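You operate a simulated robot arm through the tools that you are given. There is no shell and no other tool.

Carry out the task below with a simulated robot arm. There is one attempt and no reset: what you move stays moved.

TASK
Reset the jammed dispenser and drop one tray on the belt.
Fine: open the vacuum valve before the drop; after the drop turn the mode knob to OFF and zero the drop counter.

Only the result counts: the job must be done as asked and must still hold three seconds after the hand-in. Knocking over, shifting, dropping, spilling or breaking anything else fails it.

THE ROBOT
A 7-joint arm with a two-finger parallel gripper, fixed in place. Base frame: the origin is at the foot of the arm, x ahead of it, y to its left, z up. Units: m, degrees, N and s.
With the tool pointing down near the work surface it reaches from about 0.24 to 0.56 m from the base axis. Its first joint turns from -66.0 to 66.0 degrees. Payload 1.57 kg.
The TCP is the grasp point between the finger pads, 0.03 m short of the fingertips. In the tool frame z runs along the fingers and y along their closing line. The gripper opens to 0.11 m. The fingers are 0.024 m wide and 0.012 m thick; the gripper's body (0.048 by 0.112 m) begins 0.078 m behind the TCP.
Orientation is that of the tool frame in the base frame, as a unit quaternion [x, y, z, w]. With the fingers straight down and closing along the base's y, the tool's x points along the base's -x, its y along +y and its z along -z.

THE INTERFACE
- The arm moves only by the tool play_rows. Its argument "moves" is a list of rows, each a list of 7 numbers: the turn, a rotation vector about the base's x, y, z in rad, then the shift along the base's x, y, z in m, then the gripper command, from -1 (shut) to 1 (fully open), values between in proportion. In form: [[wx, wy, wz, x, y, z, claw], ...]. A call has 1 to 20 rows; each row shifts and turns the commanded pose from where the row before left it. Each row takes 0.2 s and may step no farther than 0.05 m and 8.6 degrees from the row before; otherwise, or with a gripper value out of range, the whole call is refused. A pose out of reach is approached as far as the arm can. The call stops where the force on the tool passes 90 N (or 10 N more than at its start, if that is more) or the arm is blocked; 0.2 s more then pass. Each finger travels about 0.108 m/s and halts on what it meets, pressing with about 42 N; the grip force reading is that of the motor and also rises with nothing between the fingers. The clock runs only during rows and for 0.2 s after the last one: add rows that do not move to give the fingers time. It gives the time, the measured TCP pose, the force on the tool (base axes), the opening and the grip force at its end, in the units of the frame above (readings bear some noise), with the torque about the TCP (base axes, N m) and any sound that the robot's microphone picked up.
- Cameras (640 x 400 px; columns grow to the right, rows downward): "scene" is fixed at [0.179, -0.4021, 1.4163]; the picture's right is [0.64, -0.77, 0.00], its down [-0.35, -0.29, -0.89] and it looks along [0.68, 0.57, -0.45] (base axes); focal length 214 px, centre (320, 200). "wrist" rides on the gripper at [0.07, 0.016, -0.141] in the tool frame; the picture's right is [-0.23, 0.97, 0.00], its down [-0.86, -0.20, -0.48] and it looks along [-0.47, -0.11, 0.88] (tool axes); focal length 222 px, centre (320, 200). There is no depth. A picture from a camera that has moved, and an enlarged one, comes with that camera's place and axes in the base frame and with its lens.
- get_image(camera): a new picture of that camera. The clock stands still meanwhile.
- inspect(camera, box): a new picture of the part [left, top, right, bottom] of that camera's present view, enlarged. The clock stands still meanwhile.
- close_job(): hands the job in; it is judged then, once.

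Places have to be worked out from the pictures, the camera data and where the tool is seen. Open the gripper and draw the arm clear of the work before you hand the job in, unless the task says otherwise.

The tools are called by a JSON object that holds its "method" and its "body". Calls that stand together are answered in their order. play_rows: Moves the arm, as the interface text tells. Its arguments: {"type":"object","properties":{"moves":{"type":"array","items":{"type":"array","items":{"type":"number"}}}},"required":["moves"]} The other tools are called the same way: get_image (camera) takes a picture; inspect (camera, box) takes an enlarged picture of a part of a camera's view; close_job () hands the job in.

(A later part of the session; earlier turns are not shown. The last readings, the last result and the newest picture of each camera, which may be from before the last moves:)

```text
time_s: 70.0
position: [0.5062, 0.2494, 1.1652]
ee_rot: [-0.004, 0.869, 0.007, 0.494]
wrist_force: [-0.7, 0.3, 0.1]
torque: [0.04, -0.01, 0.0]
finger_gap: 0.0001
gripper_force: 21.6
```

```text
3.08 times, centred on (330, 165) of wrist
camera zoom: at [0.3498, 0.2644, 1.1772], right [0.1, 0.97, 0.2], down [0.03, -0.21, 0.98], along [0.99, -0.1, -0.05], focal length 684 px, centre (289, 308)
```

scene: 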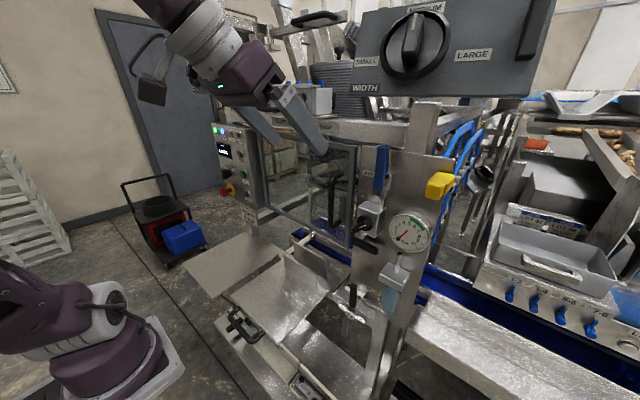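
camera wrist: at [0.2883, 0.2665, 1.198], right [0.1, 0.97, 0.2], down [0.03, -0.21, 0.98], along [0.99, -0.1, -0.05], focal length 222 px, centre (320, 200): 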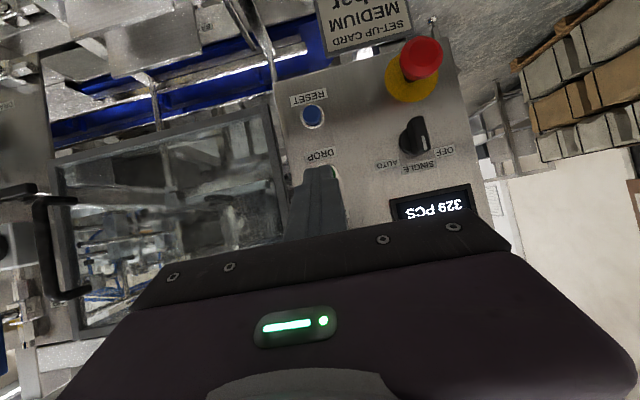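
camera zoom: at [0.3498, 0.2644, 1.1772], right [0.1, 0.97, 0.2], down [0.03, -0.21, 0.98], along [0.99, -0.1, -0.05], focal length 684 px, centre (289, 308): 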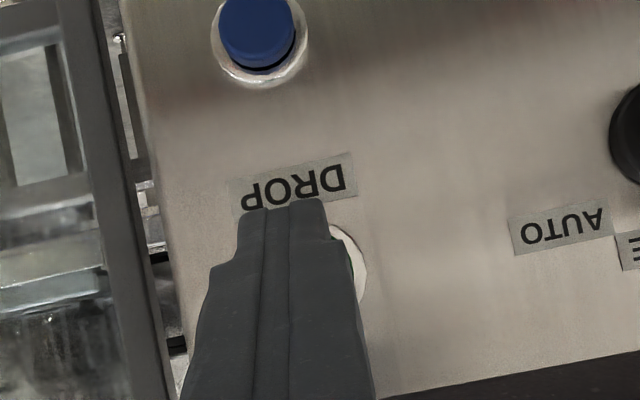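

The tip is right at DROP, about 4 mm left of centre, so I'll shift +3 mm and press in small steps.

{"method": "play_rows", "body": {"moves": [[0, 0, 0, 0.003, 0.003, 0, -1], [0, 0, 0, 0.004, 0, 0, -1], [0, 0, 0, 0.003, 0, 0, -1], [0, 0, 0, 0.002, 0, 0, -1]]}}

{"method": "inspect", "body": {"camera": "scene", "box": [208, 115, 288, 205]}}

{"method": "inspect", "body": {"camera": "scene", "box": [260, 130, 400, 270]}}

```text
time_s: 71.0
position: [0.5181, 0.252, 1.1656]
ee_rot: [-0.004, 0.869, 0.007, 0.495]
wrist_force: [-26.7, -6.4, 7.7]
torque: [-0.01, -0.1, -0.24]
finger_gap: 0.0
gripper_force: 21.4
heard: click
```

```text
4.44 times, centred on (248, 160) of scene
camera zoom: at [0.178, -0.4023, 1.4164], right [0.64, -0.77, 0.0], down [-0.34, -0.29, -0.89], along [0.68, 0.57, -0.45], focal length 953 px, centre (640, 378)
```

zoom: 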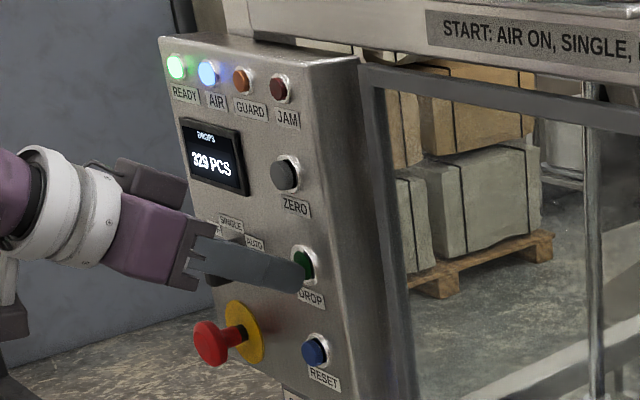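

```text
2.86 times, centred on (330, 200) of scene
camera zoom: at [0.178, -0.4023, 1.4164], right [0.64, -0.77, 0.0], down [-0.34, -0.29, -0.89], along [0.68, 0.57, -0.45], focal length 613 px, centre (291, 200)
```

zoom: 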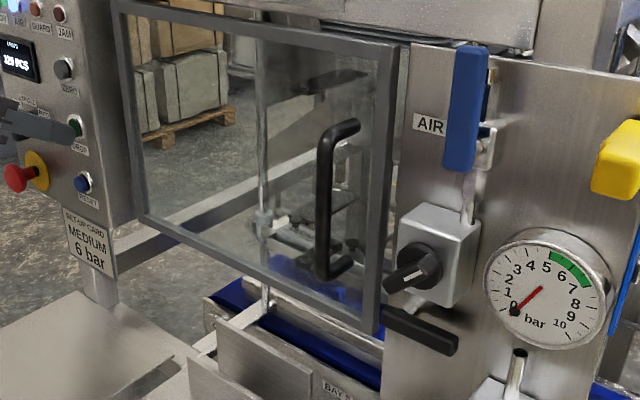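

A click, and the carrier inside the guard is moving. I'll retreat slightly from the button and let the drop cycle run.

{"method": "play_rows", "body": {"moves": [[0, 0, 0, -0.03, 0, 0, -1], [0, 0, 0, -0.03, 0, 0, -1], [0, 0, 0, 0, 0, 0, -1], [0, 0, 0, 0, 0, 0, -1], [0, 0, 0, 0, 0, 0, -1], [0, 0, 0, 0, 0, 0, -1], [0, 0, 0, 0, 0, 0, -1]]}}

{"method": "inspect", "body": {"camera": "scene", "box": [208, 115, 288, 205]}}

{"method": "inspect", "body": {"camera": "scene", "box": [260, 130, 400, 270]}}

{"method": "get_image", "body": {"camera": "wrist"}}

```text
time_s: 72.6
position: [0.4587, 0.2525, 1.1643]
ee_rot: [-0.003, 0.869, 0.006, 0.494]
wrist_force: [-0.2, -0.9, 0.0]
torque: [-0.04, 0.01, -0.03]
finger_gap: 0.0
gripper_force: 21.5
```

```text
4.44 times, centred on (248, 160) of scene
camera zoom: at [0.179, -0.4021, 1.4163], right [0.64, -0.77, 0.0], down [-0.35, -0.29, -0.89], along [0.68, 0.57, -0.45], focal length 953 px, centre (640, 378)
```

zoom: 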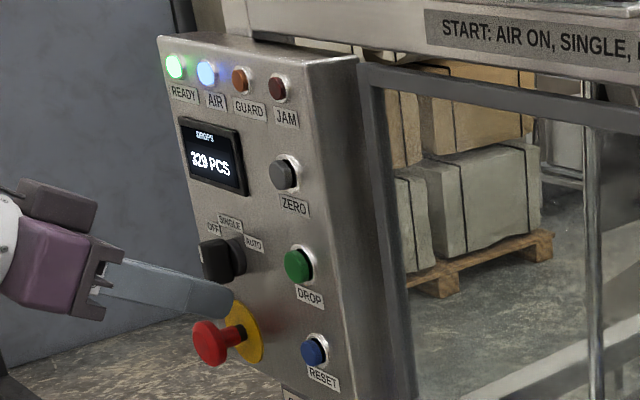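

```text
2.86 times, centred on (330, 200) of scene
camera zoom: at [0.179, -0.4021, 1.4163], right [0.64, -0.77, 0.0], down [-0.35, -0.29, -0.89], along [0.68, 0.57, -0.45], focal length 613 px, centre (291, 200)
```

zoom: 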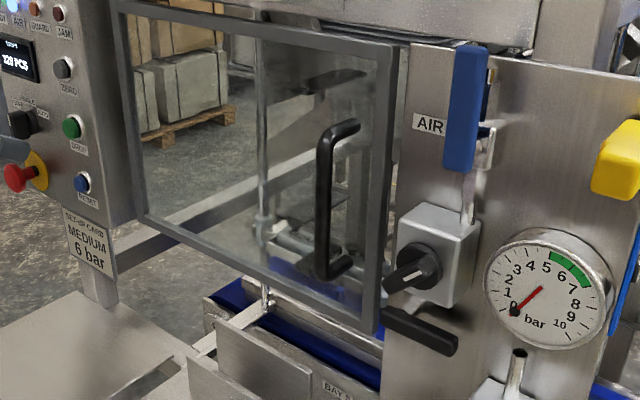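

```text
taken
camera wrist: at [0.3013, 0.2676, 1.1758], right [0.1, 0.97, 0.2], down [0.03, -0.21, 0.98], along [0.99, -0.1, -0.05], focal length 222 px, centre (320, 200)
```

wrist: 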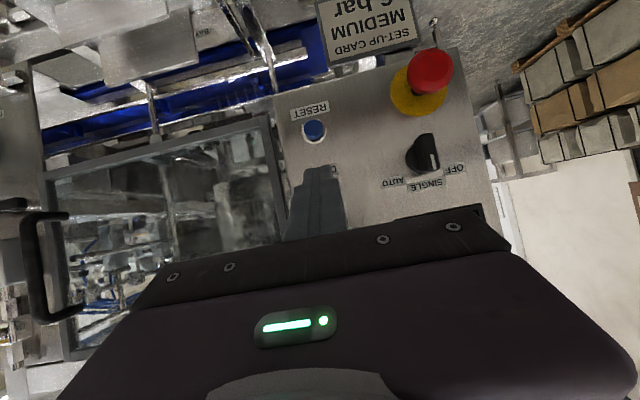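

The carriage has gone down but the counter still shows 329. I'll wait a bit longer and look again.

{"method": "play_rows", "body": {"moves": [[0, 0, 0, 0, 0, 0, -1], [0, 0, 0, 0, 0, 0, -1], [0, 0, 0, 0, 0, 0, -1], [0, 0, 0, 0, 0, 0, -1], [0, 0, 0, 0, 0, 0, -1], [0, 0, 0, 0, 0, 0, -1], [0, 0, 0, 0, 0, 0, -1], [0, 0, 0, 0, 0, 0, -1], [0, 0, 0, 0, 0, 0, -1], [0, 0, 0, 0, 0, 0, -1]]}}

{"method": "inspect", "body": {"camera": "scene", "box": [208, 115, 268, 175]}}

{"method": "inspect", "body": {"camera": "scene", "box": [260, 130, 380, 260]}}

```text
time_s: 74.8
position: [0.4588, 0.2528, 1.1637]
ee_rot: [-0.003, 0.869, 0.006, 0.495]
wrist_force: [0.1, 0.0, 0.6]
torque: [0.0, 0.0, -0.02]
finger_gap: 0.0003
gripper_force: 21.6
```

```text
6.67 times, centred on (238, 145) of scene
camera zoom: at [0.179, -0.4021, 1.4163], right [0.64, -0.77, 0.0], down [-0.35, -0.29, -0.89], along [0.68, 0.57, -0.45], focal length 1430 px, centre (867, 567)
```

zoom: 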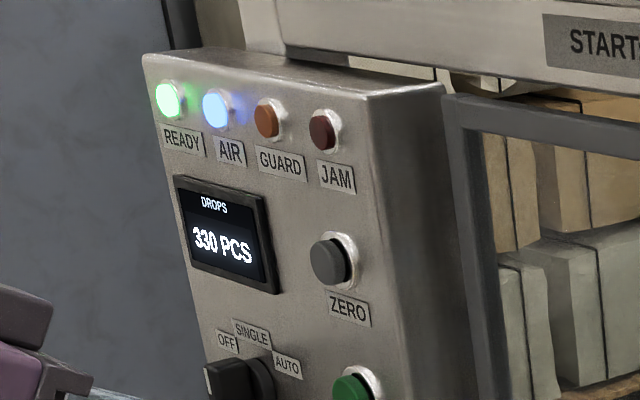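

```text
3.08 times, centred on (320, 195) of scene
camera zoom: at [0.179, -0.4021, 1.4163], right [0.64, -0.77, 0.0], down [-0.35, -0.29, -0.89], along [0.68, 0.57, -0.45], focal length 660 px, centre (320, 215)
```

zoom: 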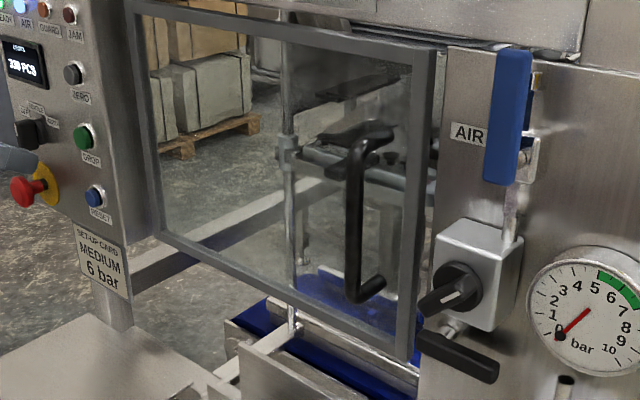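

The counter went to 330 and the carriage returned, so one drop cycle has completed. I'll verify that a tray is actually on the belt.

{"method": "inspect", "body": {"camera": "scene", "box": [285, 195, 365, 265]}}

{"method": "inspect", "body": {"camera": "wrist", "box": [40, 50, 290, 230]}}

{"method": "inspect", "body": {"camera": "scene", "box": [300, 40, 380, 110]}}

```text
5.71 times, centred on (325, 230) of scene
camera zoom: at [0.179, -0.4021, 1.4163], right [0.64, -0.77, 0.0], down [-0.35, -0.29, -0.89], along [0.68, 0.57, -0.45], focal length 1226 px, centre (291, 29)
```

zoom: 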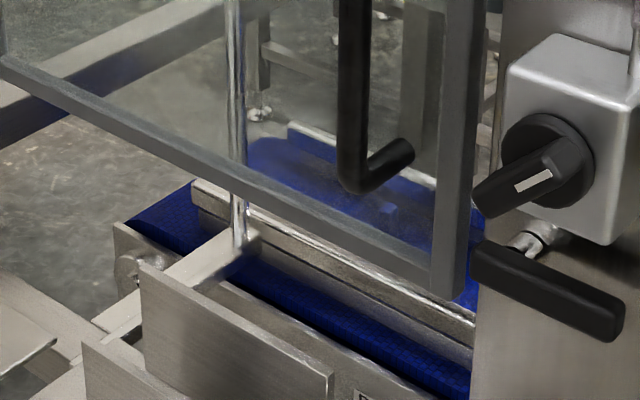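

```text
2.22 times, centred on (165, 140) of wrist
camera zoom: at [0.3013, 0.2676, 1.1758], right [0.1, 0.97, 0.2], down [0.03, -0.21, 0.98], along [0.99, -0.1, -0.05], focal length 494 px, centre (664, 333)
```

zoom: 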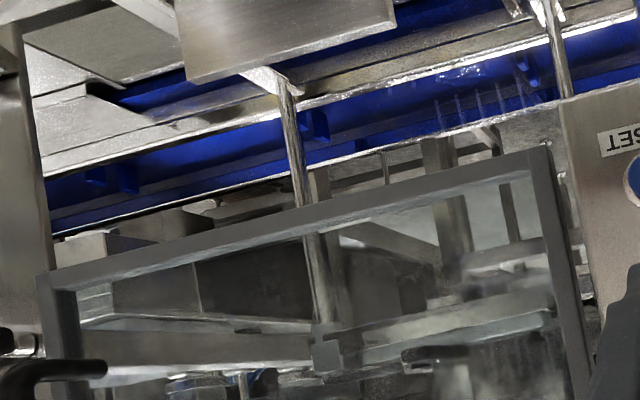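

```text
5.71 times, centred on (340, 75) of scene
camera zoom: at [0.179, -0.4021, 1.4163], right [0.64, -0.77, 0.0], down [-0.35, -0.29, -0.89], along [0.68, 0.57, -0.45], focal length 1226 px, centre (206, 914)
```

zoom: 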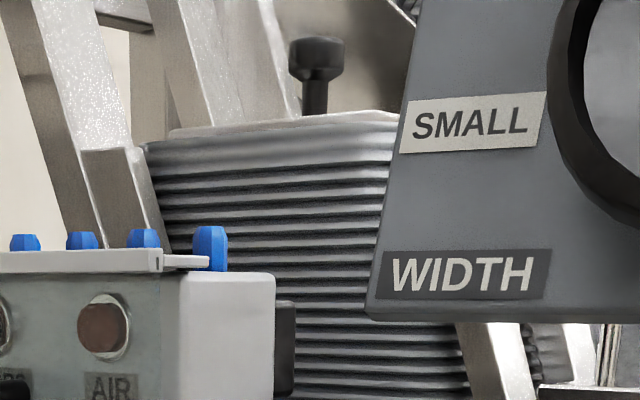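

I'll compare with the same crop I took at the start, to spot the new tray.

{"method": "inspect", "body": {"camera": "scene", "box": [250, 120, 370, 250]}}

{"method": "inspect", "body": {"camera": "scene", "box": [300, 200, 340, 240]}}

{"method": "inspect", "body": {"camera": "scene", "box": [330, 250, 640, 400]}}

```text
3.08 times, centred on (310, 185) of scene
camera zoom: at [0.179, -0.4021, 1.4163], right [0.64, -0.77, 0.0], down [-0.35, -0.29, -0.89], along [0.68, 0.57, -0.45], focal length 660 px, centre (351, 246)
```

zoom: 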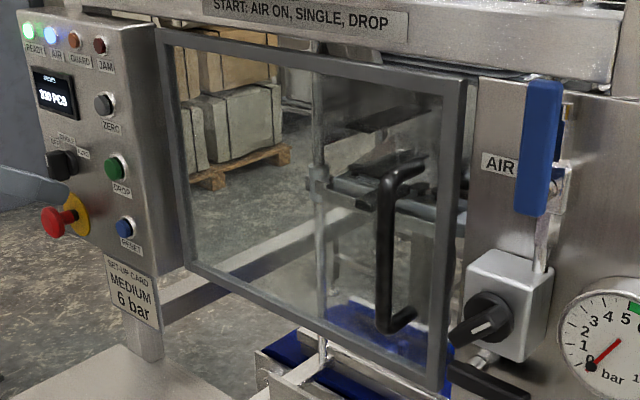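

```text
10.00 times, centred on (320, 220) of scene
camera zoom: at [0.179, -0.4021, 1.4163], right [0.64, -0.77, 0.0], down [-0.35, -0.29, -0.89], along [0.68, 0.57, -0.45], focal length 2145 px, centre (320, 0)
```

zoom: 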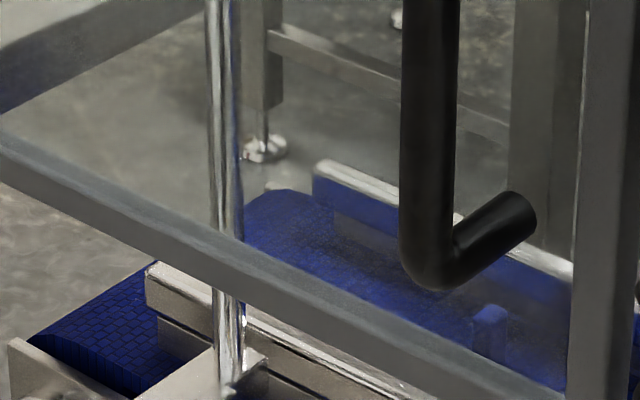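

```text
2.06 times, centred on (485, 325) of scene
camera zoom: at [0.179, -0.4021, 1.4163], right [0.64, -0.77, 0.0], down [-0.35, -0.29, -0.89], along [0.68, 0.57, -0.45], focal length 443 px, centre (-21, -58)
```

zoom: 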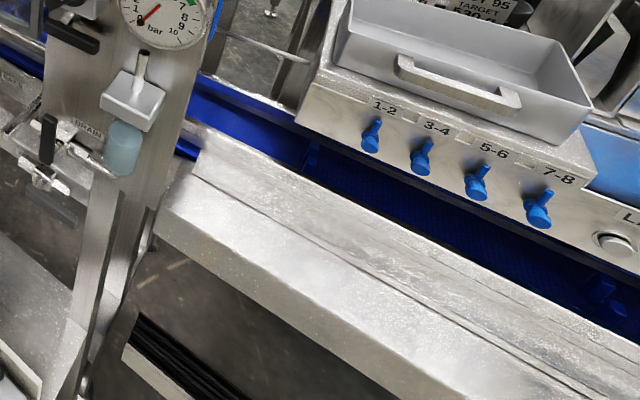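

The display increments, but I want to see the tray itself. The wrist view showed faint ribbed streaks on the belt, so I'll zoom there.

{"method": "inspect", "body": {"camera": "wrist", "box": [190, 50, 290, 130]}}

{"method": "inspect", "body": {"camera": "wrist", "box": [210, 70, 260, 110]}}

```text
5.00 times, centred on (240, 90) of wrist
camera zoom: at [0.3013, 0.2676, 1.1758], right [0.1, 0.97, 0.2], down [0.03, -0.21, 0.98], along [0.99, -0.1, -0.05], focal length 1111 px, centre (720, 750)
```

zoom: 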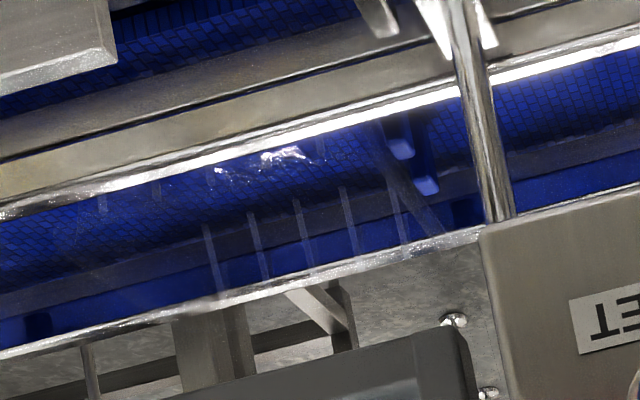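

```text
10.00 times, centred on (235, 90) of wrist
camera zoom: at [0.3013, 0.2676, 1.1758], right [0.1, 0.97, 0.2], down [0.03, -0.21, 0.98], along [0.99, -0.1, -0.05], focal length 2221 px, centre (1170, 1300)
```

zoom: 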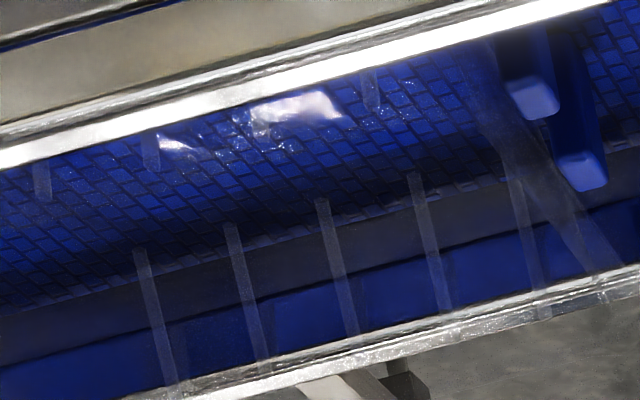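

A clear tray with ribs is lying on the belt, so one tray has dropped (count 330). Next is the mode knob: its bar is vertical at y ≈ 0.3565, z ≈ 1.144, x 0.519–0.545. I'll back off, part the fingers to 55 mm and line up in front of it.

{"method": "play_rows", "body": {"moves": [[-0.0074, 0, -0.0112, -0.02, 0.02, 0, 0], [0, 0, 0, 0, 0.04, -0.005, 0], [0, 0, 0, 0, 0.04, -0.005, 0], [0, 0, 0, 0, 0.004, 0, 0], [0, 0, 0, 0, 0, 0, 0]]}}

{"method": "get_image", "body": {"camera": "wrist"}}

{"method": "inspect", "body": {"camera": "wrist", "box": [250, 80, 400, 220]}}

{"method": "inspect", "body": {"camera": "scene", "box": [0, 0, 330, 400]}}

```text
time_s: 76.0
position: [0.44, 0.3561, 1.1544]
ee_rot: [0.0, 0.869, 0.001, 0.494]
wrist_force: [0.5, 0.4, -0.9]
torque: [0.02, 0.0, 0.02]
finger_gap: 0.0549
gripper_force: 0.1
```

```text
taken
camera wrist: at [0.2822, 0.3733, 1.1668], right [0.11, 0.97, 0.2], down [0.02, -0.2, 0.98], along [0.99, -0.11, -0.05], focal length 222 px, centre (320, 200)
```

wrist: 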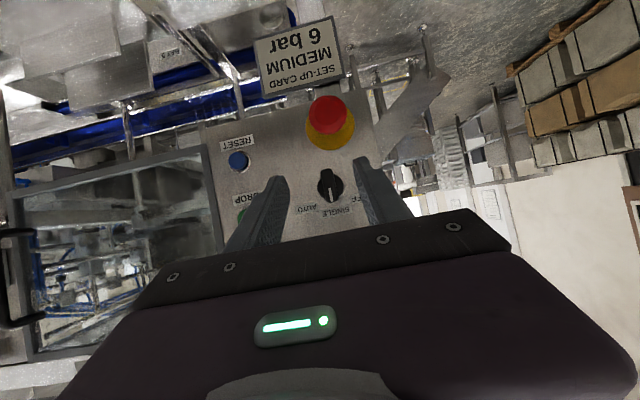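

```text
2.86 times, centred on (325, 150) of wrist
camera zoom: at [0.2822, 0.3733, 1.1668], right [0.11, 0.97, 0.2], down [0.02, -0.2, 0.98], along [0.99, -0.11, -0.05], focal length 635 px, centre (306, 343)
```

zoom: 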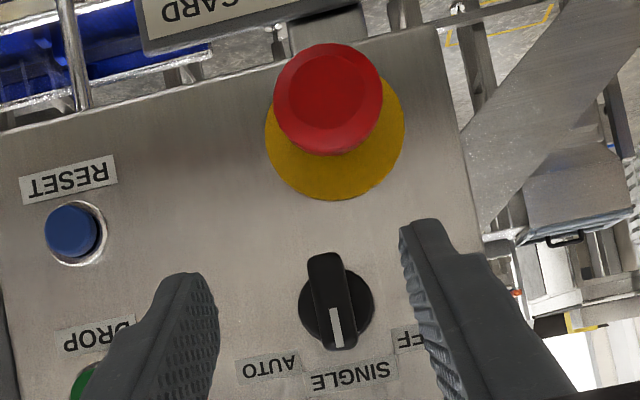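

```text
1.00 times, centred on (165, 200) of scene (not enlarged: the box is as wide or as high as the picture)
camera zoom: at [0.179, -0.4021, 1.4163], right [0.64, -0.77, 0.0], down [-0.35, -0.29, -0.89], along [0.68, 0.57, -0.45], focal length 214 px, centre (475, 200)
```

zoom: 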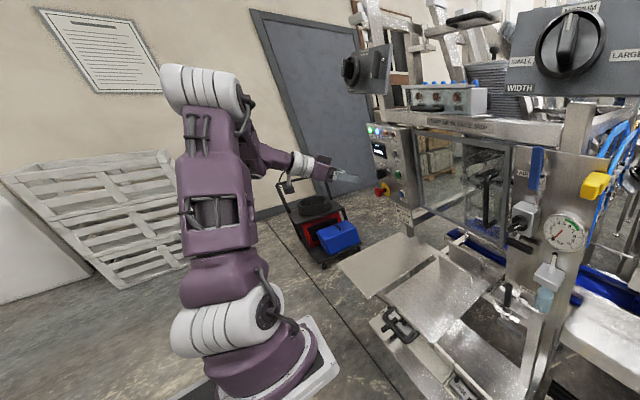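

The knob pointer is clearly at SINGLE, with its axis at about y 0.3585, z 1.141. I'll advance with the fingers straddling the bar, stopping short of the panel.

{"method": "play_rows", "body": {"moves": [[0, 0, 0, 0.03, 0.0025, -0.004, 0], [0, 0, 0, 0.03, 0, 0, 0], [0, 0, 0, 0.014, 0, 0, 0], [0, 0, 0, 0, 0, 0, 0]]}}

{"method": "inspect", "body": {"camera": "wrist", "box": [250, 80, 400, 220]}}

{"method": "inspect", "body": {"camera": "scene", "box": [205, 135, 265, 205]}}

```text
time_s: 77.0
position: [0.5143, 0.3578, 1.1509]
ee_rot: [-0.001, 0.869, 0.001, 0.494]
wrist_force: [-0.2, 0.6, -0.2]
torque: [-0.02, 0.01, 0.0]
finger_gap: 0.0547
gripper_force: 0.1
```

```text
2.86 times, centred on (325, 150) of wrist
camera zoom: at [0.3566, 0.3759, 1.163], right [0.11, 0.97, 0.2], down [0.02, -0.2, 0.98], along [0.99, -0.11, -0.05], focal length 635 px, centre (306, 343)
```

zoom: 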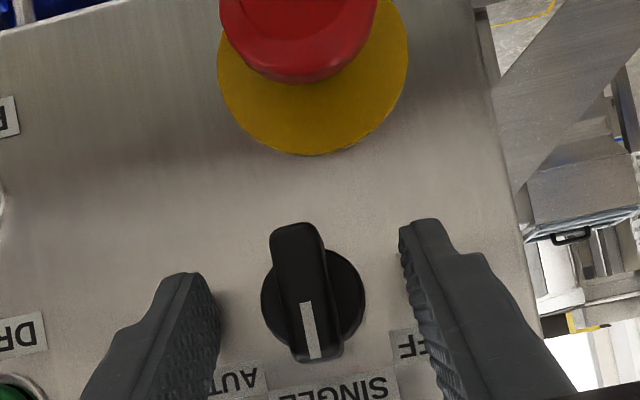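

```text
5.71 times, centred on (235, 170) of scene
camera zoom: at [0.179, -0.4021, 1.4163], right [0.64, -0.77, 0.0], down [-0.35, -0.29, -0.89], along [0.68, 0.57, -0.45], focal length 1226 px, centre (806, 371)
```

zoom: 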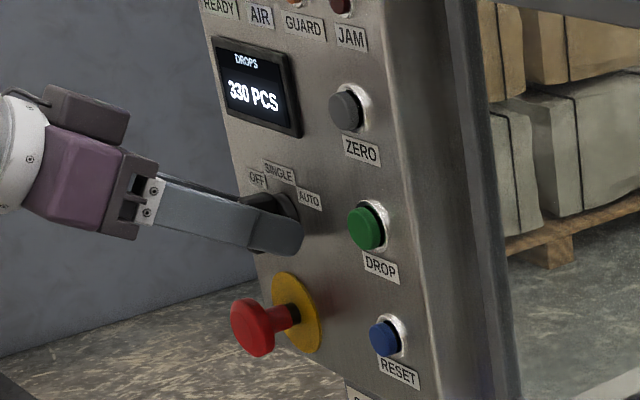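

The knob bar is well between the pads. I'll shift 1 mm and close on it.

{"method": "play_rows", "body": {"moves": [[0, 0, 0, 0.001, 0.0012, 0, -0.5], [0, 0, 0, 0, 0, 0, -1], [0, 0, 0, 0, 0, 0, -1], [0, 0, 0, 0, 0, 0, -1]]}}

{"method": "inspect", "body": {"camera": "wrist", "box": [250, 80, 400, 220]}}

```text
time_s: 78.0
position: [0.5148, 0.3586, 1.1516]
ee_rot: [0.0, 0.869, 0.001, 0.495]
wrist_force: [-3.4, -11.9, 0.4]
torque: [-0.09, 0.0, -0.34]
finger_gap: 0.0285
gripper_force: 38.9
```

```text
2.86 times, centred on (325, 150) of wrist
camera zoom: at [0.3573, 0.3764, 1.1633], right [0.12, 0.97, 0.2], down [0.02, -0.2, 0.98], along [0.99, -0.11, -0.05], focal length 635 px, centre (306, 343)
```

zoom: 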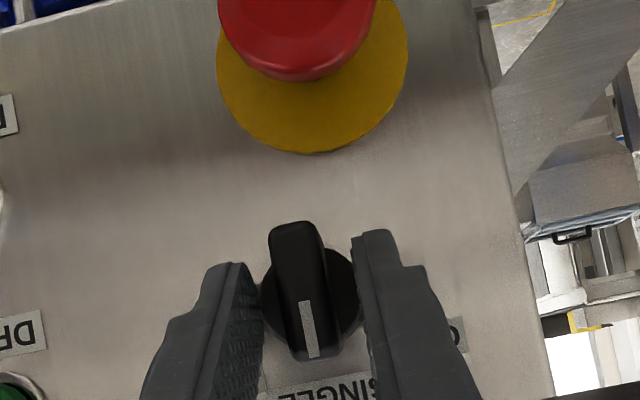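

The fingers closed on the round base (28 mm) instead of the bar. I'll reopen, back off 12 mm so that only the bar is between the tips, and close again.

{"method": "play_rows", "body": {"moves": [[0, 0, 0, 0, 0, 0, -0.2], [0, 0, 0, -0.012, -0.0012, -0.002, -0.2], [0, 0, 0, 0, 0, 0, -1], [0, 0, 0, 0, 0, 0, -1], [0, 0, 0, 0, 0, 0, -1]]}}

{"method": "inspect", "body": {"camera": "wrist", "box": [250, 80, 400, 220]}}

{"method": "inspect", "body": {"camera": "scene", "box": [205, 135, 265, 205]}}

```text
time_s: 79.2
position: [0.5019, 0.359, 1.1493]
ee_rot: [0.0, 0.869, 0.0, 0.494]
wrist_force: [-2.2, -1.1, 1.3]
torque: [-0.05, 0.18, -0.03]
finger_gap: 0.0138
gripper_force: 30.4
```

```text
2.86 times, centred on (325, 150) of wrist
camera zoom: at [0.3447, 0.3759, 1.1613], right [0.11, 0.97, 0.2], down [0.02, -0.2, 0.98], along [0.99, -0.11, -0.05], focal length 635 px, centre (306, 343)
```

zoom: 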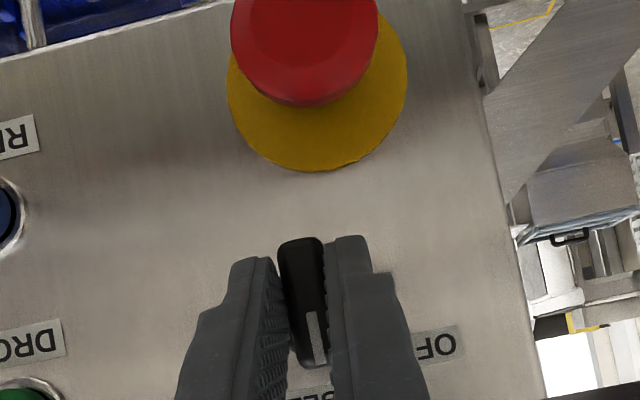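

```text
5.71 times, centred on (235, 170) of scene
camera zoom: at [0.1789, -0.4021, 1.4163], right [0.64, -0.77, 0.0], down [-0.35, -0.29, -0.89], along [0.68, 0.57, -0.45], focal length 1226 px, centre (806, 371)
```

zoom: 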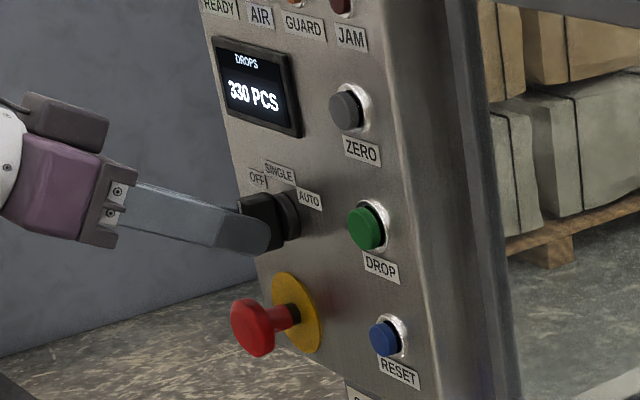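

I'm now gripping the bar itself (13.8 mm). I'll rotate about the knob axis counter-clockwise as seen from the front (rotation vector -x), the first ~22° as a check.

{"method": "play_rows", "body": {"moves": [[-0.13, 0, 0, 0, 0.0012, -0.0001, -1], [-0.13, 0, 0, 0, 0.0011, -0.0002, -1], [-0.13, 0, 0, 0, 0.0011, -0.0004, -1], [0, 0, 0, 0, 0, 0, -1]]}}

{"method": "inspect", "body": {"camera": "wrist", "box": [250, 80, 400, 220]}}

{"method": "inspect", "body": {"camera": "scene", "box": [205, 120, 265, 190]}}

```text
time_s: 80.2
position: [0.5019, 0.3626, 1.1483]
ee_rot: [-0.096, 0.852, -0.168, 0.486]
wrist_force: [-6.2, -4.9, 3.6]
torque: [-0.01, -0.07, -0.11]
finger_gap: 0.014
gripper_force: 30.4
```

```text
2.86 times, centred on (325, 150) of wrist
camera zoom: at [0.3447, 0.3823, 1.1536], right [0.12, 0.97, -0.19], down [0.02, 0.19, 0.98], along [0.99, -0.12, 0.0], focal length 635 px, centre (306, 343)
```

zoom: 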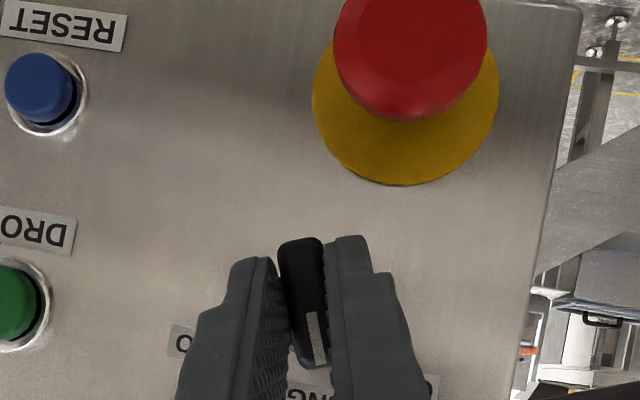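

```text
5.71 times, centred on (235, 155) of scene
camera zoom: at [0.1788, -0.4022, 1.4163], right [0.64, -0.77, 0.0], down [-0.35, -0.29, -0.89], along [0.68, 0.57, -0.45], focal length 1226 px, centre (806, 457)
```

zoom: 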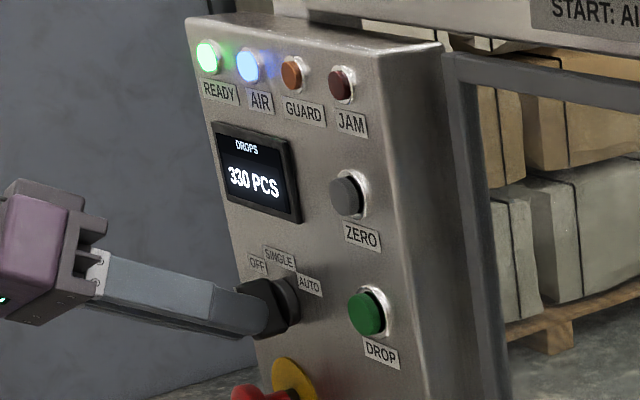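

The knob turned together with the gripper with little force. I'll continue in steps toward OFF, watching the torque and READY lamp.

{"method": "play_rows", "body": {"moves": [[-0.13, 0, 0, 0, 0.0011, -0.0005, -1], [-0.13, 0, 0, 0, 0.001, -0.0006, -1], [-0.13, 0, 0, 0, 0.0009, -0.0008, -1], [0, 0, 0, 0, 0, 0, -1]]}}

{"method": "inspect", "body": {"camera": "wrist", "box": [250, 80, 400, 220]}}

{"method": "inspect", "body": {"camera": "scene", "box": [205, 120, 265, 190]}}

```text
time_s: 81.2
position: [0.5013, 0.3623, 1.1479]
ee_rot: [-0.187, 0.804, -0.332, 0.457]
wrist_force: [-9.0, -14.7, 5.0]
torque: [-0.14, 0.07, -0.53]
finger_gap: 0.0139
gripper_force: 30.3
```

```text
2.86 times, centred on (325, 150) of wrist
camera zoom: at [0.3448, 0.3855, 1.1441], right [0.12, 0.83, -0.55], down [0.03, 0.55, 0.84], along [0.99, -0.11, 0.04], focal length 635 px, centre (306, 343)
```

zoom: 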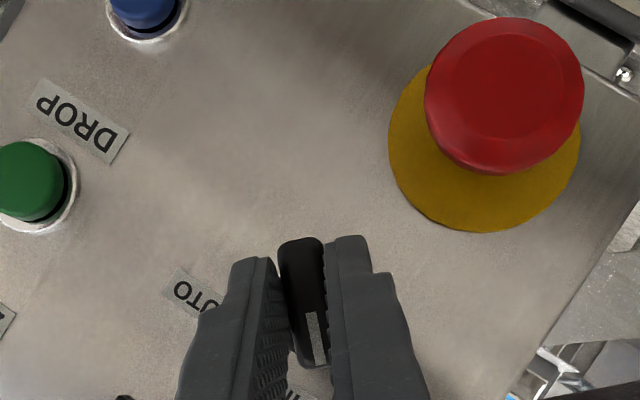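

```text
5.71 times, centred on (235, 155) of scene
camera zoom: at [0.1786, -0.4026, 1.4162], right [0.64, -0.77, 0.0], down [-0.35, -0.29, -0.89], along [0.68, 0.57, -0.45], focal length 1226 px, centre (806, 457)
```

zoom: 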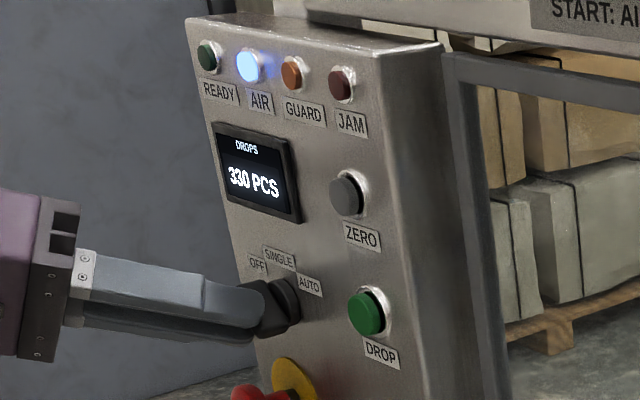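

READY went out, so the mode now reads OFF at about 45°. I'll add a small further turn, relieving the side force, to make sure it is fully at the OFF stop.

{"method": "play_rows", "body": {"moves": [[-0.06, 0, 0, 0, -0.001, 0, -1], [-0.06, 0, 0, 0, -0.0005, 0, -1], [0, 0, 0, 0, 0, 0, -1]]}}

{"method": "inspect", "body": {"camera": "wrist", "box": [250, 80, 400, 220]}}

```text
time_s: 82.0
position: [0.5025, 0.364, 1.1472]
ee_rot: [-0.216, 0.783, -0.376, 0.446]
wrist_force: [3.0, -0.3, -0.7]
torque: [0.98, 0.03, 0.0]
finger_gap: 0.0139
gripper_force: 30.5
```

```text
2.86 times, centred on (325, 150) of wrist
camera zoom: at [0.3447, 0.3849, 1.1414], right [0.11, 0.76, -0.64], down [0.02, 0.64, 0.77], along [0.99, -0.1, 0.05], focal length 635 px, centre (306, 343)
```

zoom: 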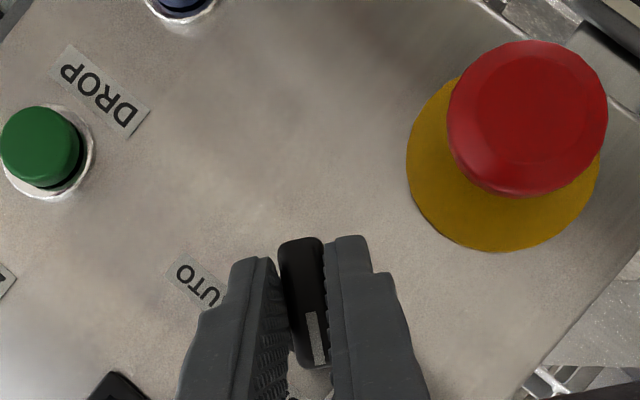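

The 1 N·m resisting torque shows the knob is against its OFF stop. I'll relax slightly, open, and withdraw straight back.

{"method": "play_rows", "body": {"moves": [[0.06, 0, 0, 0, 0, 0, -1], [0, 0, 0, 0, 0, 0, -0.3], [0, 0, 0, 0, 0, 0, -0.3], [0, 0, 0, -0.03, 0, 0, -0.3], [0, 0, 0, -0.03, 0, 0, -0.3], [0, 0, 0, 0, 0, 0, -0.3]]}}

{"method": "inspect", "body": {"camera": "wrist", "box": [250, 80, 400, 220]}}

{"method": "inspect", "body": {"camera": "scene", "box": [205, 120, 265, 190]}}

```text
time_s: 83.4
position: [0.4417, 0.3639, 1.1485]
ee_rot: [-0.202, 0.793, -0.354, 0.452]
wrist_force: [-0.2, -0.1, 0.0]
torque: [-0.01, 0.0, 0.03]
finger_gap: 0.0386
gripper_force: 0.1
```

```text
2.86 times, centred on (325, 150) of wrist
camera zoom: at [0.2839, 0.3844, 1.1432], right [0.11, 0.8, -0.59], down [0.02, 0.6, 0.8], along [0.99, -0.11, 0.05], focal length 635 px, centre (306, 343)
```

zoom: 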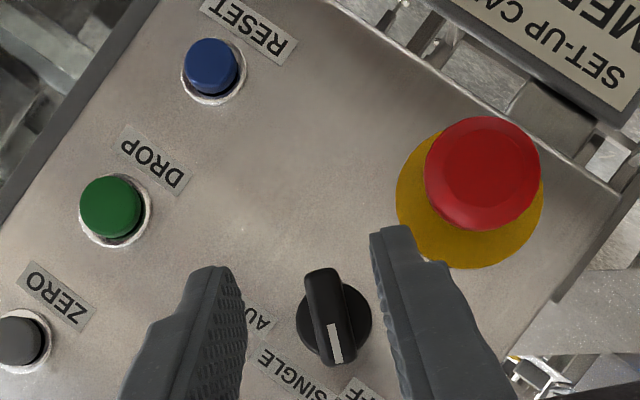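

```text
5.71 times, centred on (235, 155) of scene
camera zoom: at [0.179, -0.4021, 1.4163], right [0.64, -0.77, 0.0], down [-0.35, -0.29, -0.89], along [0.68, 0.57, -0.45], focal length 1226 px, centre (806, 457)
```

zoom: 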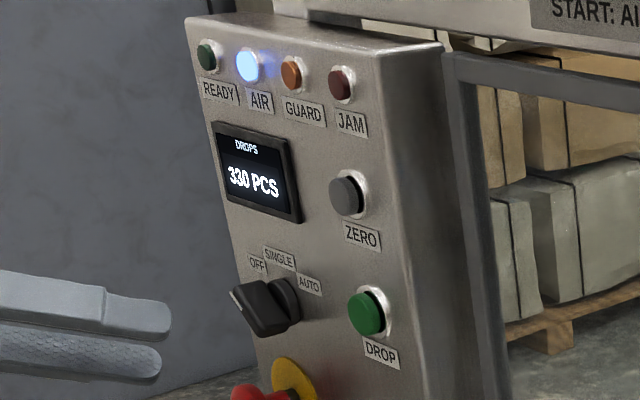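

The knob points at OFF and READY is out. I'll rotate the tool back upright, close the fingers and move in front of ZERO (y ≈ 0.2515, z ≈ 1.232).

{"method": "play_rows", "body": {"moves": [[0.14, 0, 0, -0.002, -0.018, 0.014, -0.3], [0.14, 0, 0, 0, -0.019, 0.015, -1], [0.14, 0, 0, 0, -0.019, 0.015, -1], [0.14, 0, 0, 0, -0.019, 0.015, -1], [0.14, 0, 0, 0, -0.019, 0.015, -1], [0.14, 0, 0, 0, -0.018, 0.015, -1], [0, 0, 0, 0, 0, 0, -1]]}}

{"method": "get_image", "body": {"camera": "wrist"}}

{"method": "inspect", "body": {"camera": "scene", "box": [0, 0, 330, 400]}}

```text
time_s: 85.0
position: [0.4406, 0.2506, 1.236]
ee_rot: [0.0, 0.869, 0.001, 0.495]
wrist_force: [0.6, -0.3, -0.2]
torque: [-0.01, 0.0, -0.01]
finger_gap: 0.0
gripper_force: 21.1
```

```text
taken
camera wrist: at [0.2825, 0.2689, 1.2475], right [0.11, 0.97, 0.2], down [0.03, -0.2, 0.98], along [0.99, -0.11, -0.05], focal length 222 px, centre (320, 200)
```

wrist: 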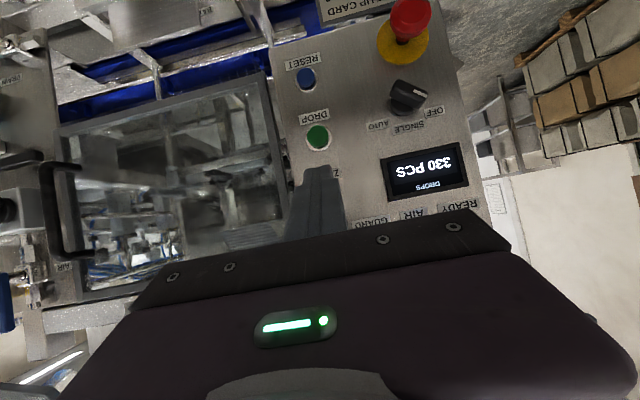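

```text
1.00 times, centred on (165, 200) of scene (not enlarged: the box is as wide or as high as the picture)
camera zoom: at [0.179, -0.4021, 1.4163], right [0.64, -0.77, 0.0], down [-0.35, -0.29, -0.89], along [0.68, 0.57, -0.45], focal length 214 px, centre (475, 200)
```

zoom: 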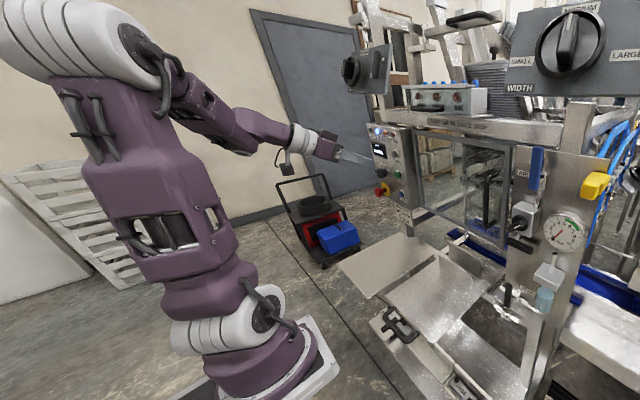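

Lined up with ZERO. I'm advancing to just before contact.

{"method": "play_rows", "body": {"moves": [[0, 0, 0, 0.025, 0.001, 0.0005, -1], [0, 0, 0, 0.025, 0, 0, -1], [0, 0, 0, 0.014, 0, 0, -1], [0, 0, 0, 0, 0, 0, -1]]}}

{"method": "inspect", "body": {"camera": "scene", "box": [208, 115, 288, 205]}}

{"method": "inspect", "body": {"camera": "wrist", "box": [260, 100, 400, 230]}}

```text
time_s: 86.0
position: [0.5044, 0.2519, 1.2352]
ee_rot: [0.001, 0.869, -0.001, 0.495]
wrist_force: [-0.4, 0.1, 0.1]
torque: [0.01, 0.0, -0.01]
finger_gap: 0.0001
gripper_force: 21.3
```

```text
4.44 times, centred on (248, 160) of scene
camera zoom: at [0.179, -0.4021, 1.4163], right [0.64, -0.77, 0.0], down [-0.35, -0.29, -0.89], along [0.68, 0.57, -0.45], focal length 953 px, centre (640, 378)
```

zoom: 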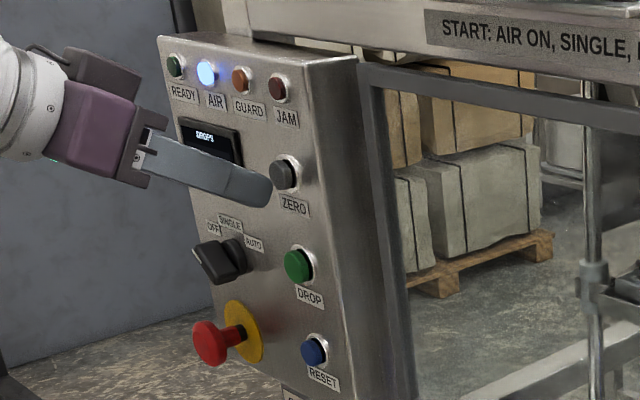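

```text
3.08 times, centred on (330, 165) of wrist
camera zoom: at [0.3469, 0.2697, 1.2481], right [0.11, 0.97, 0.2], down [0.02, -0.2, 0.98], along [0.99, -0.11, -0.05], focal length 684 px, centre (289, 308)
```

zoom: 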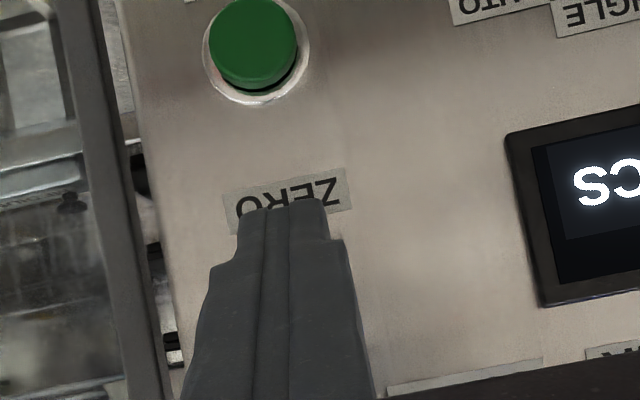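

Alignment is good. I'm pressing ZERO in small steps.

{"method": "play_rows", "body": {"moves": [[0, 0, 0, 0.005, 0, 0.001, -1], [0, 0, 0, 0.004, 0, 0, -1], [0, 0, 0, 0.003, 0, 0, -1], [0, 0, 0, 0.002, 0, 0, -1]]}}

{"method": "inspect", "body": {"camera": "scene", "box": [208, 115, 288, 205]}}

```text
time_s: 87.0
position: [0.5159, 0.2538, 1.2379]
ee_rot: [-0.001, 0.869, 0.002, 0.494]
wrist_force: [-22.7, -4.2, 1.1]
torque: [0.11, 0.04, -0.17]
finger_gap: 0.0002
gripper_force: 21.1
heard: click
```

```text
4.44 times, centred on (248, 160) of scene
camera zoom: at [0.1782, -0.4022, 1.4164], right [0.64, -0.77, 0.0], down [-0.34, -0.29, -0.89], along [0.68, 0.57, -0.45], focal length 953 px, centre (640, 378)
```

zoom: 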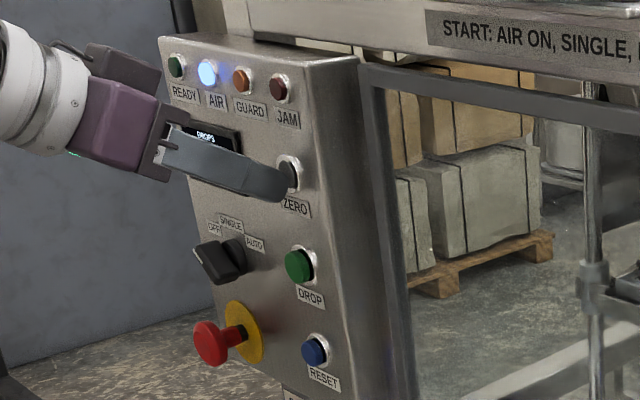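

Click heard on ZERO. I'll hold briefly, withdraw and read the display.

{"method": "play_rows", "body": {"moves": [[0, 0, 0, 0, 0, 0, -1], [0, 0, 0, -0.03, 0, 0, -1], [0, 0, 0, -0.04, 0, 0, -1], [0, 0, 0, -0.04, 0, 0.01, -1], [0, 0, 0, 0, 0, 0, 1], [0, 0, 0, 0, 0, 0, 1], [0, 0, 0, 0, 0, 0, 1]]}}

{"method": "inspect", "body": {"camera": "scene", "box": [208, 115, 268, 185]}}

{"method": "get_image", "body": {"camera": "scene"}}

{"method": "get_image", "body": {"camera": "wrist"}}

```text
time_s: 88.6
position: [0.4079, 0.2529, 1.2463]
ee_rot: [0.0, 0.869, 0.0, 0.495]
wrist_force: [0.4, -0.6, 0.6]
torque: [-0.01, 0.02, -0.02]
finger_gap: 0.1099
gripper_force: 0.0
```

```text
5.71 times, centred on (238, 150) of scene
camera zoom: at [0.179, -0.4021, 1.4163], right [0.64, -0.77, 0.0], down [-0.35, -0.29, -0.89], along [0.68, 0.57, -0.45], focal length 1226 px, centre (789, 486)
```

zoom: 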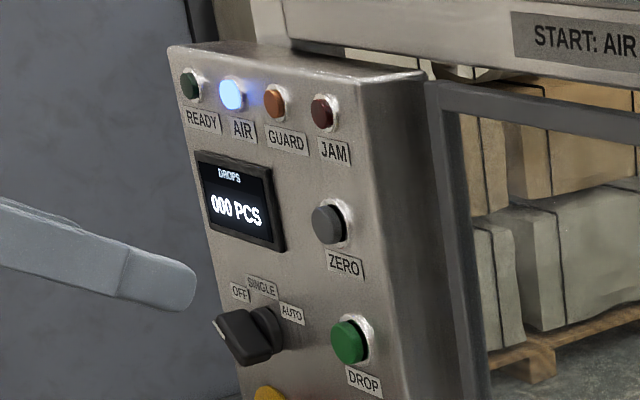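

```text
taken
```

scene: 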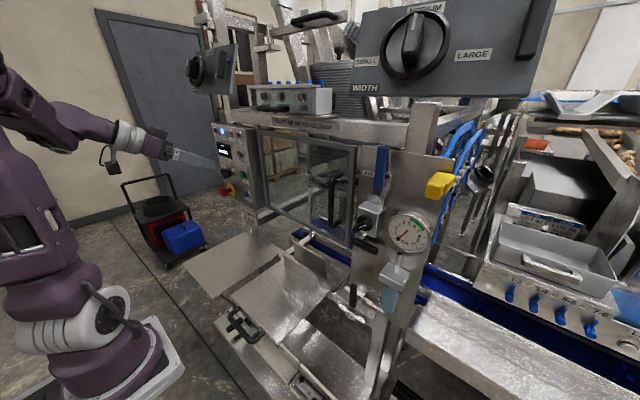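

```text
taken
camera wrist: at [0.251, 0.27, 1.2587], right [0.11, 0.97, 0.2], down [0.02, -0.2, 0.98], along [0.99, -0.11, -0.05], focal length 222 px, centre (320, 200)
```

wrist: 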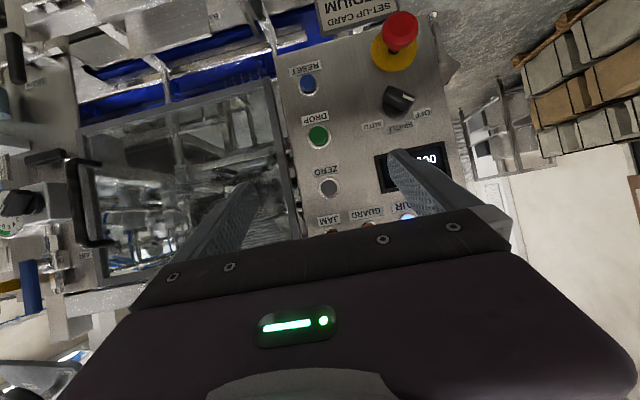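

The display reads 000 PCS, the knob is at OFF and the gripper is open. I'll compare the areas where I brushed something earlier with my first pictures, and re-check the valve and belt.

{"method": "inspect", "body": {"camera": "scene", "box": [240, 70, 350, 140]}}

{"method": "inspect", "body": {"camera": "scene", "box": [340, 0, 560, 130]}}

{"method": "inspect", "body": {"camera": "scene", "box": [330, 130, 470, 320]}}

{"method": "inspect", "body": {"camera": "scene", "box": [180, 0, 360, 130]}}

{"method": "inspect", "body": {"camera": "scene", "box": [170, 220, 430, 400]}}

```text
5.71 times, centred on (295, 105) of scene
camera zoom: at [0.179, -0.4021, 1.4163], right [0.64, -0.77, 0.0], down [-0.35, -0.29, -0.89], along [0.68, 0.57, -0.45], focal length 1226 px, centre (463, 743)
```

zoom: 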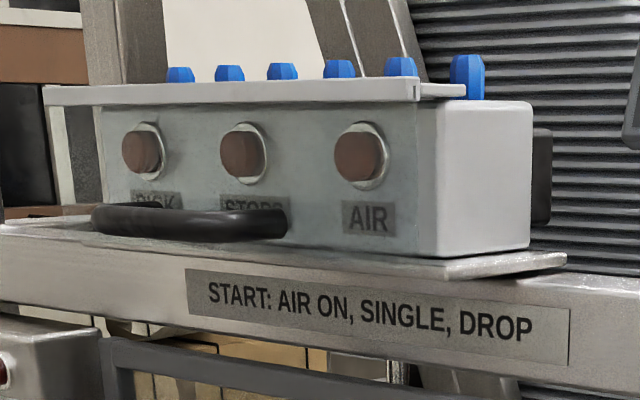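

```text
2.91 times, centred on (450, 65) of scene
camera zoom: at [0.179, -0.4021, 1.4163], right [0.64, -0.77, 0.0], down [-0.35, -0.29, -0.89], along [0.68, 0.57, -0.45], focal length 624 px, centre (-58, 593)
```

zoom: 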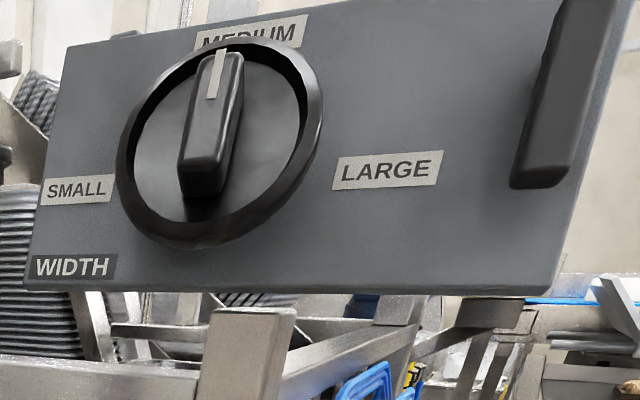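

```text
2.11 times, centred on (400, 225) of scene
camera zoom: at [0.179, -0.4021, 1.4163], right [0.64, -0.77, 0.0], down [-0.35, -0.29, -0.89], along [0.68, 0.57, -0.45], focal length 452 px, centre (152, 147)
```

zoom: 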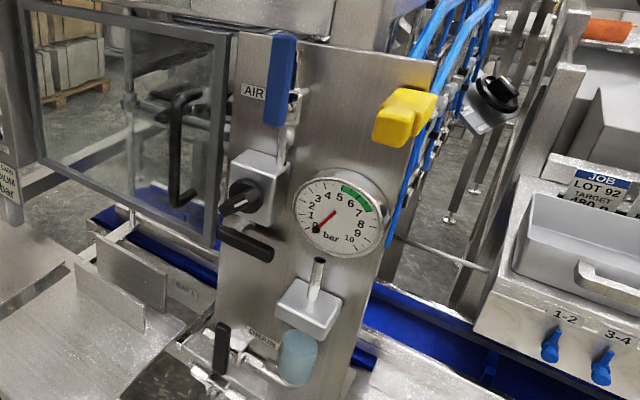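

```text
3.08 times, centred on (270, 65) of scene
camera zoom: at [0.179, -0.4021, 1.4163], right [0.64, -0.77, 0.0], down [-0.35, -0.29, -0.89], along [0.68, 0.57, -0.45], focal length 660 px, centre (474, 615)
```

zoom: 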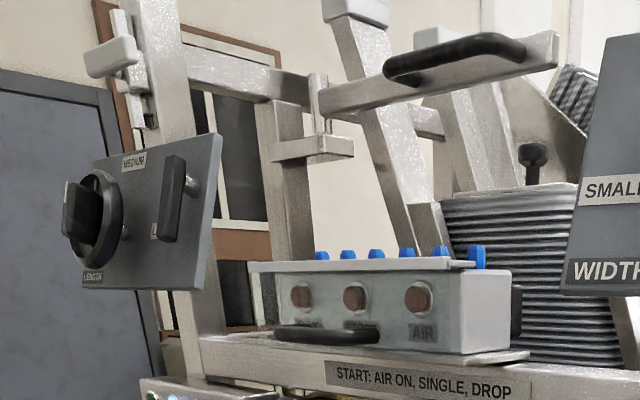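

```text
2.22 times, centred on (300, 310) of scene
camera zoom: at [0.179, -0.4021, 1.4163], right [0.64, -0.77, 0.0], down [-0.35, -0.29, -0.89], along [0.68, 0.57, -0.45], focal length 477 px, centre (364, -44)
```

zoom: 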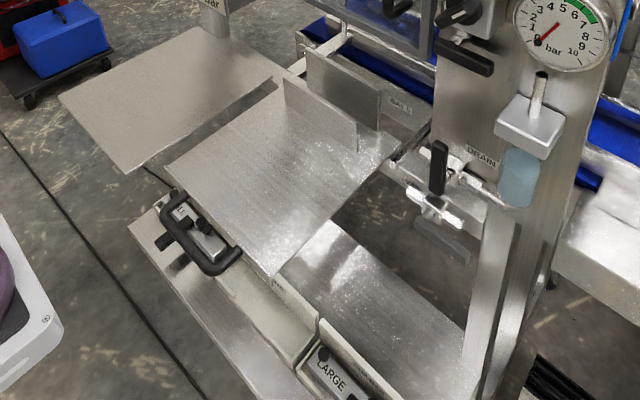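

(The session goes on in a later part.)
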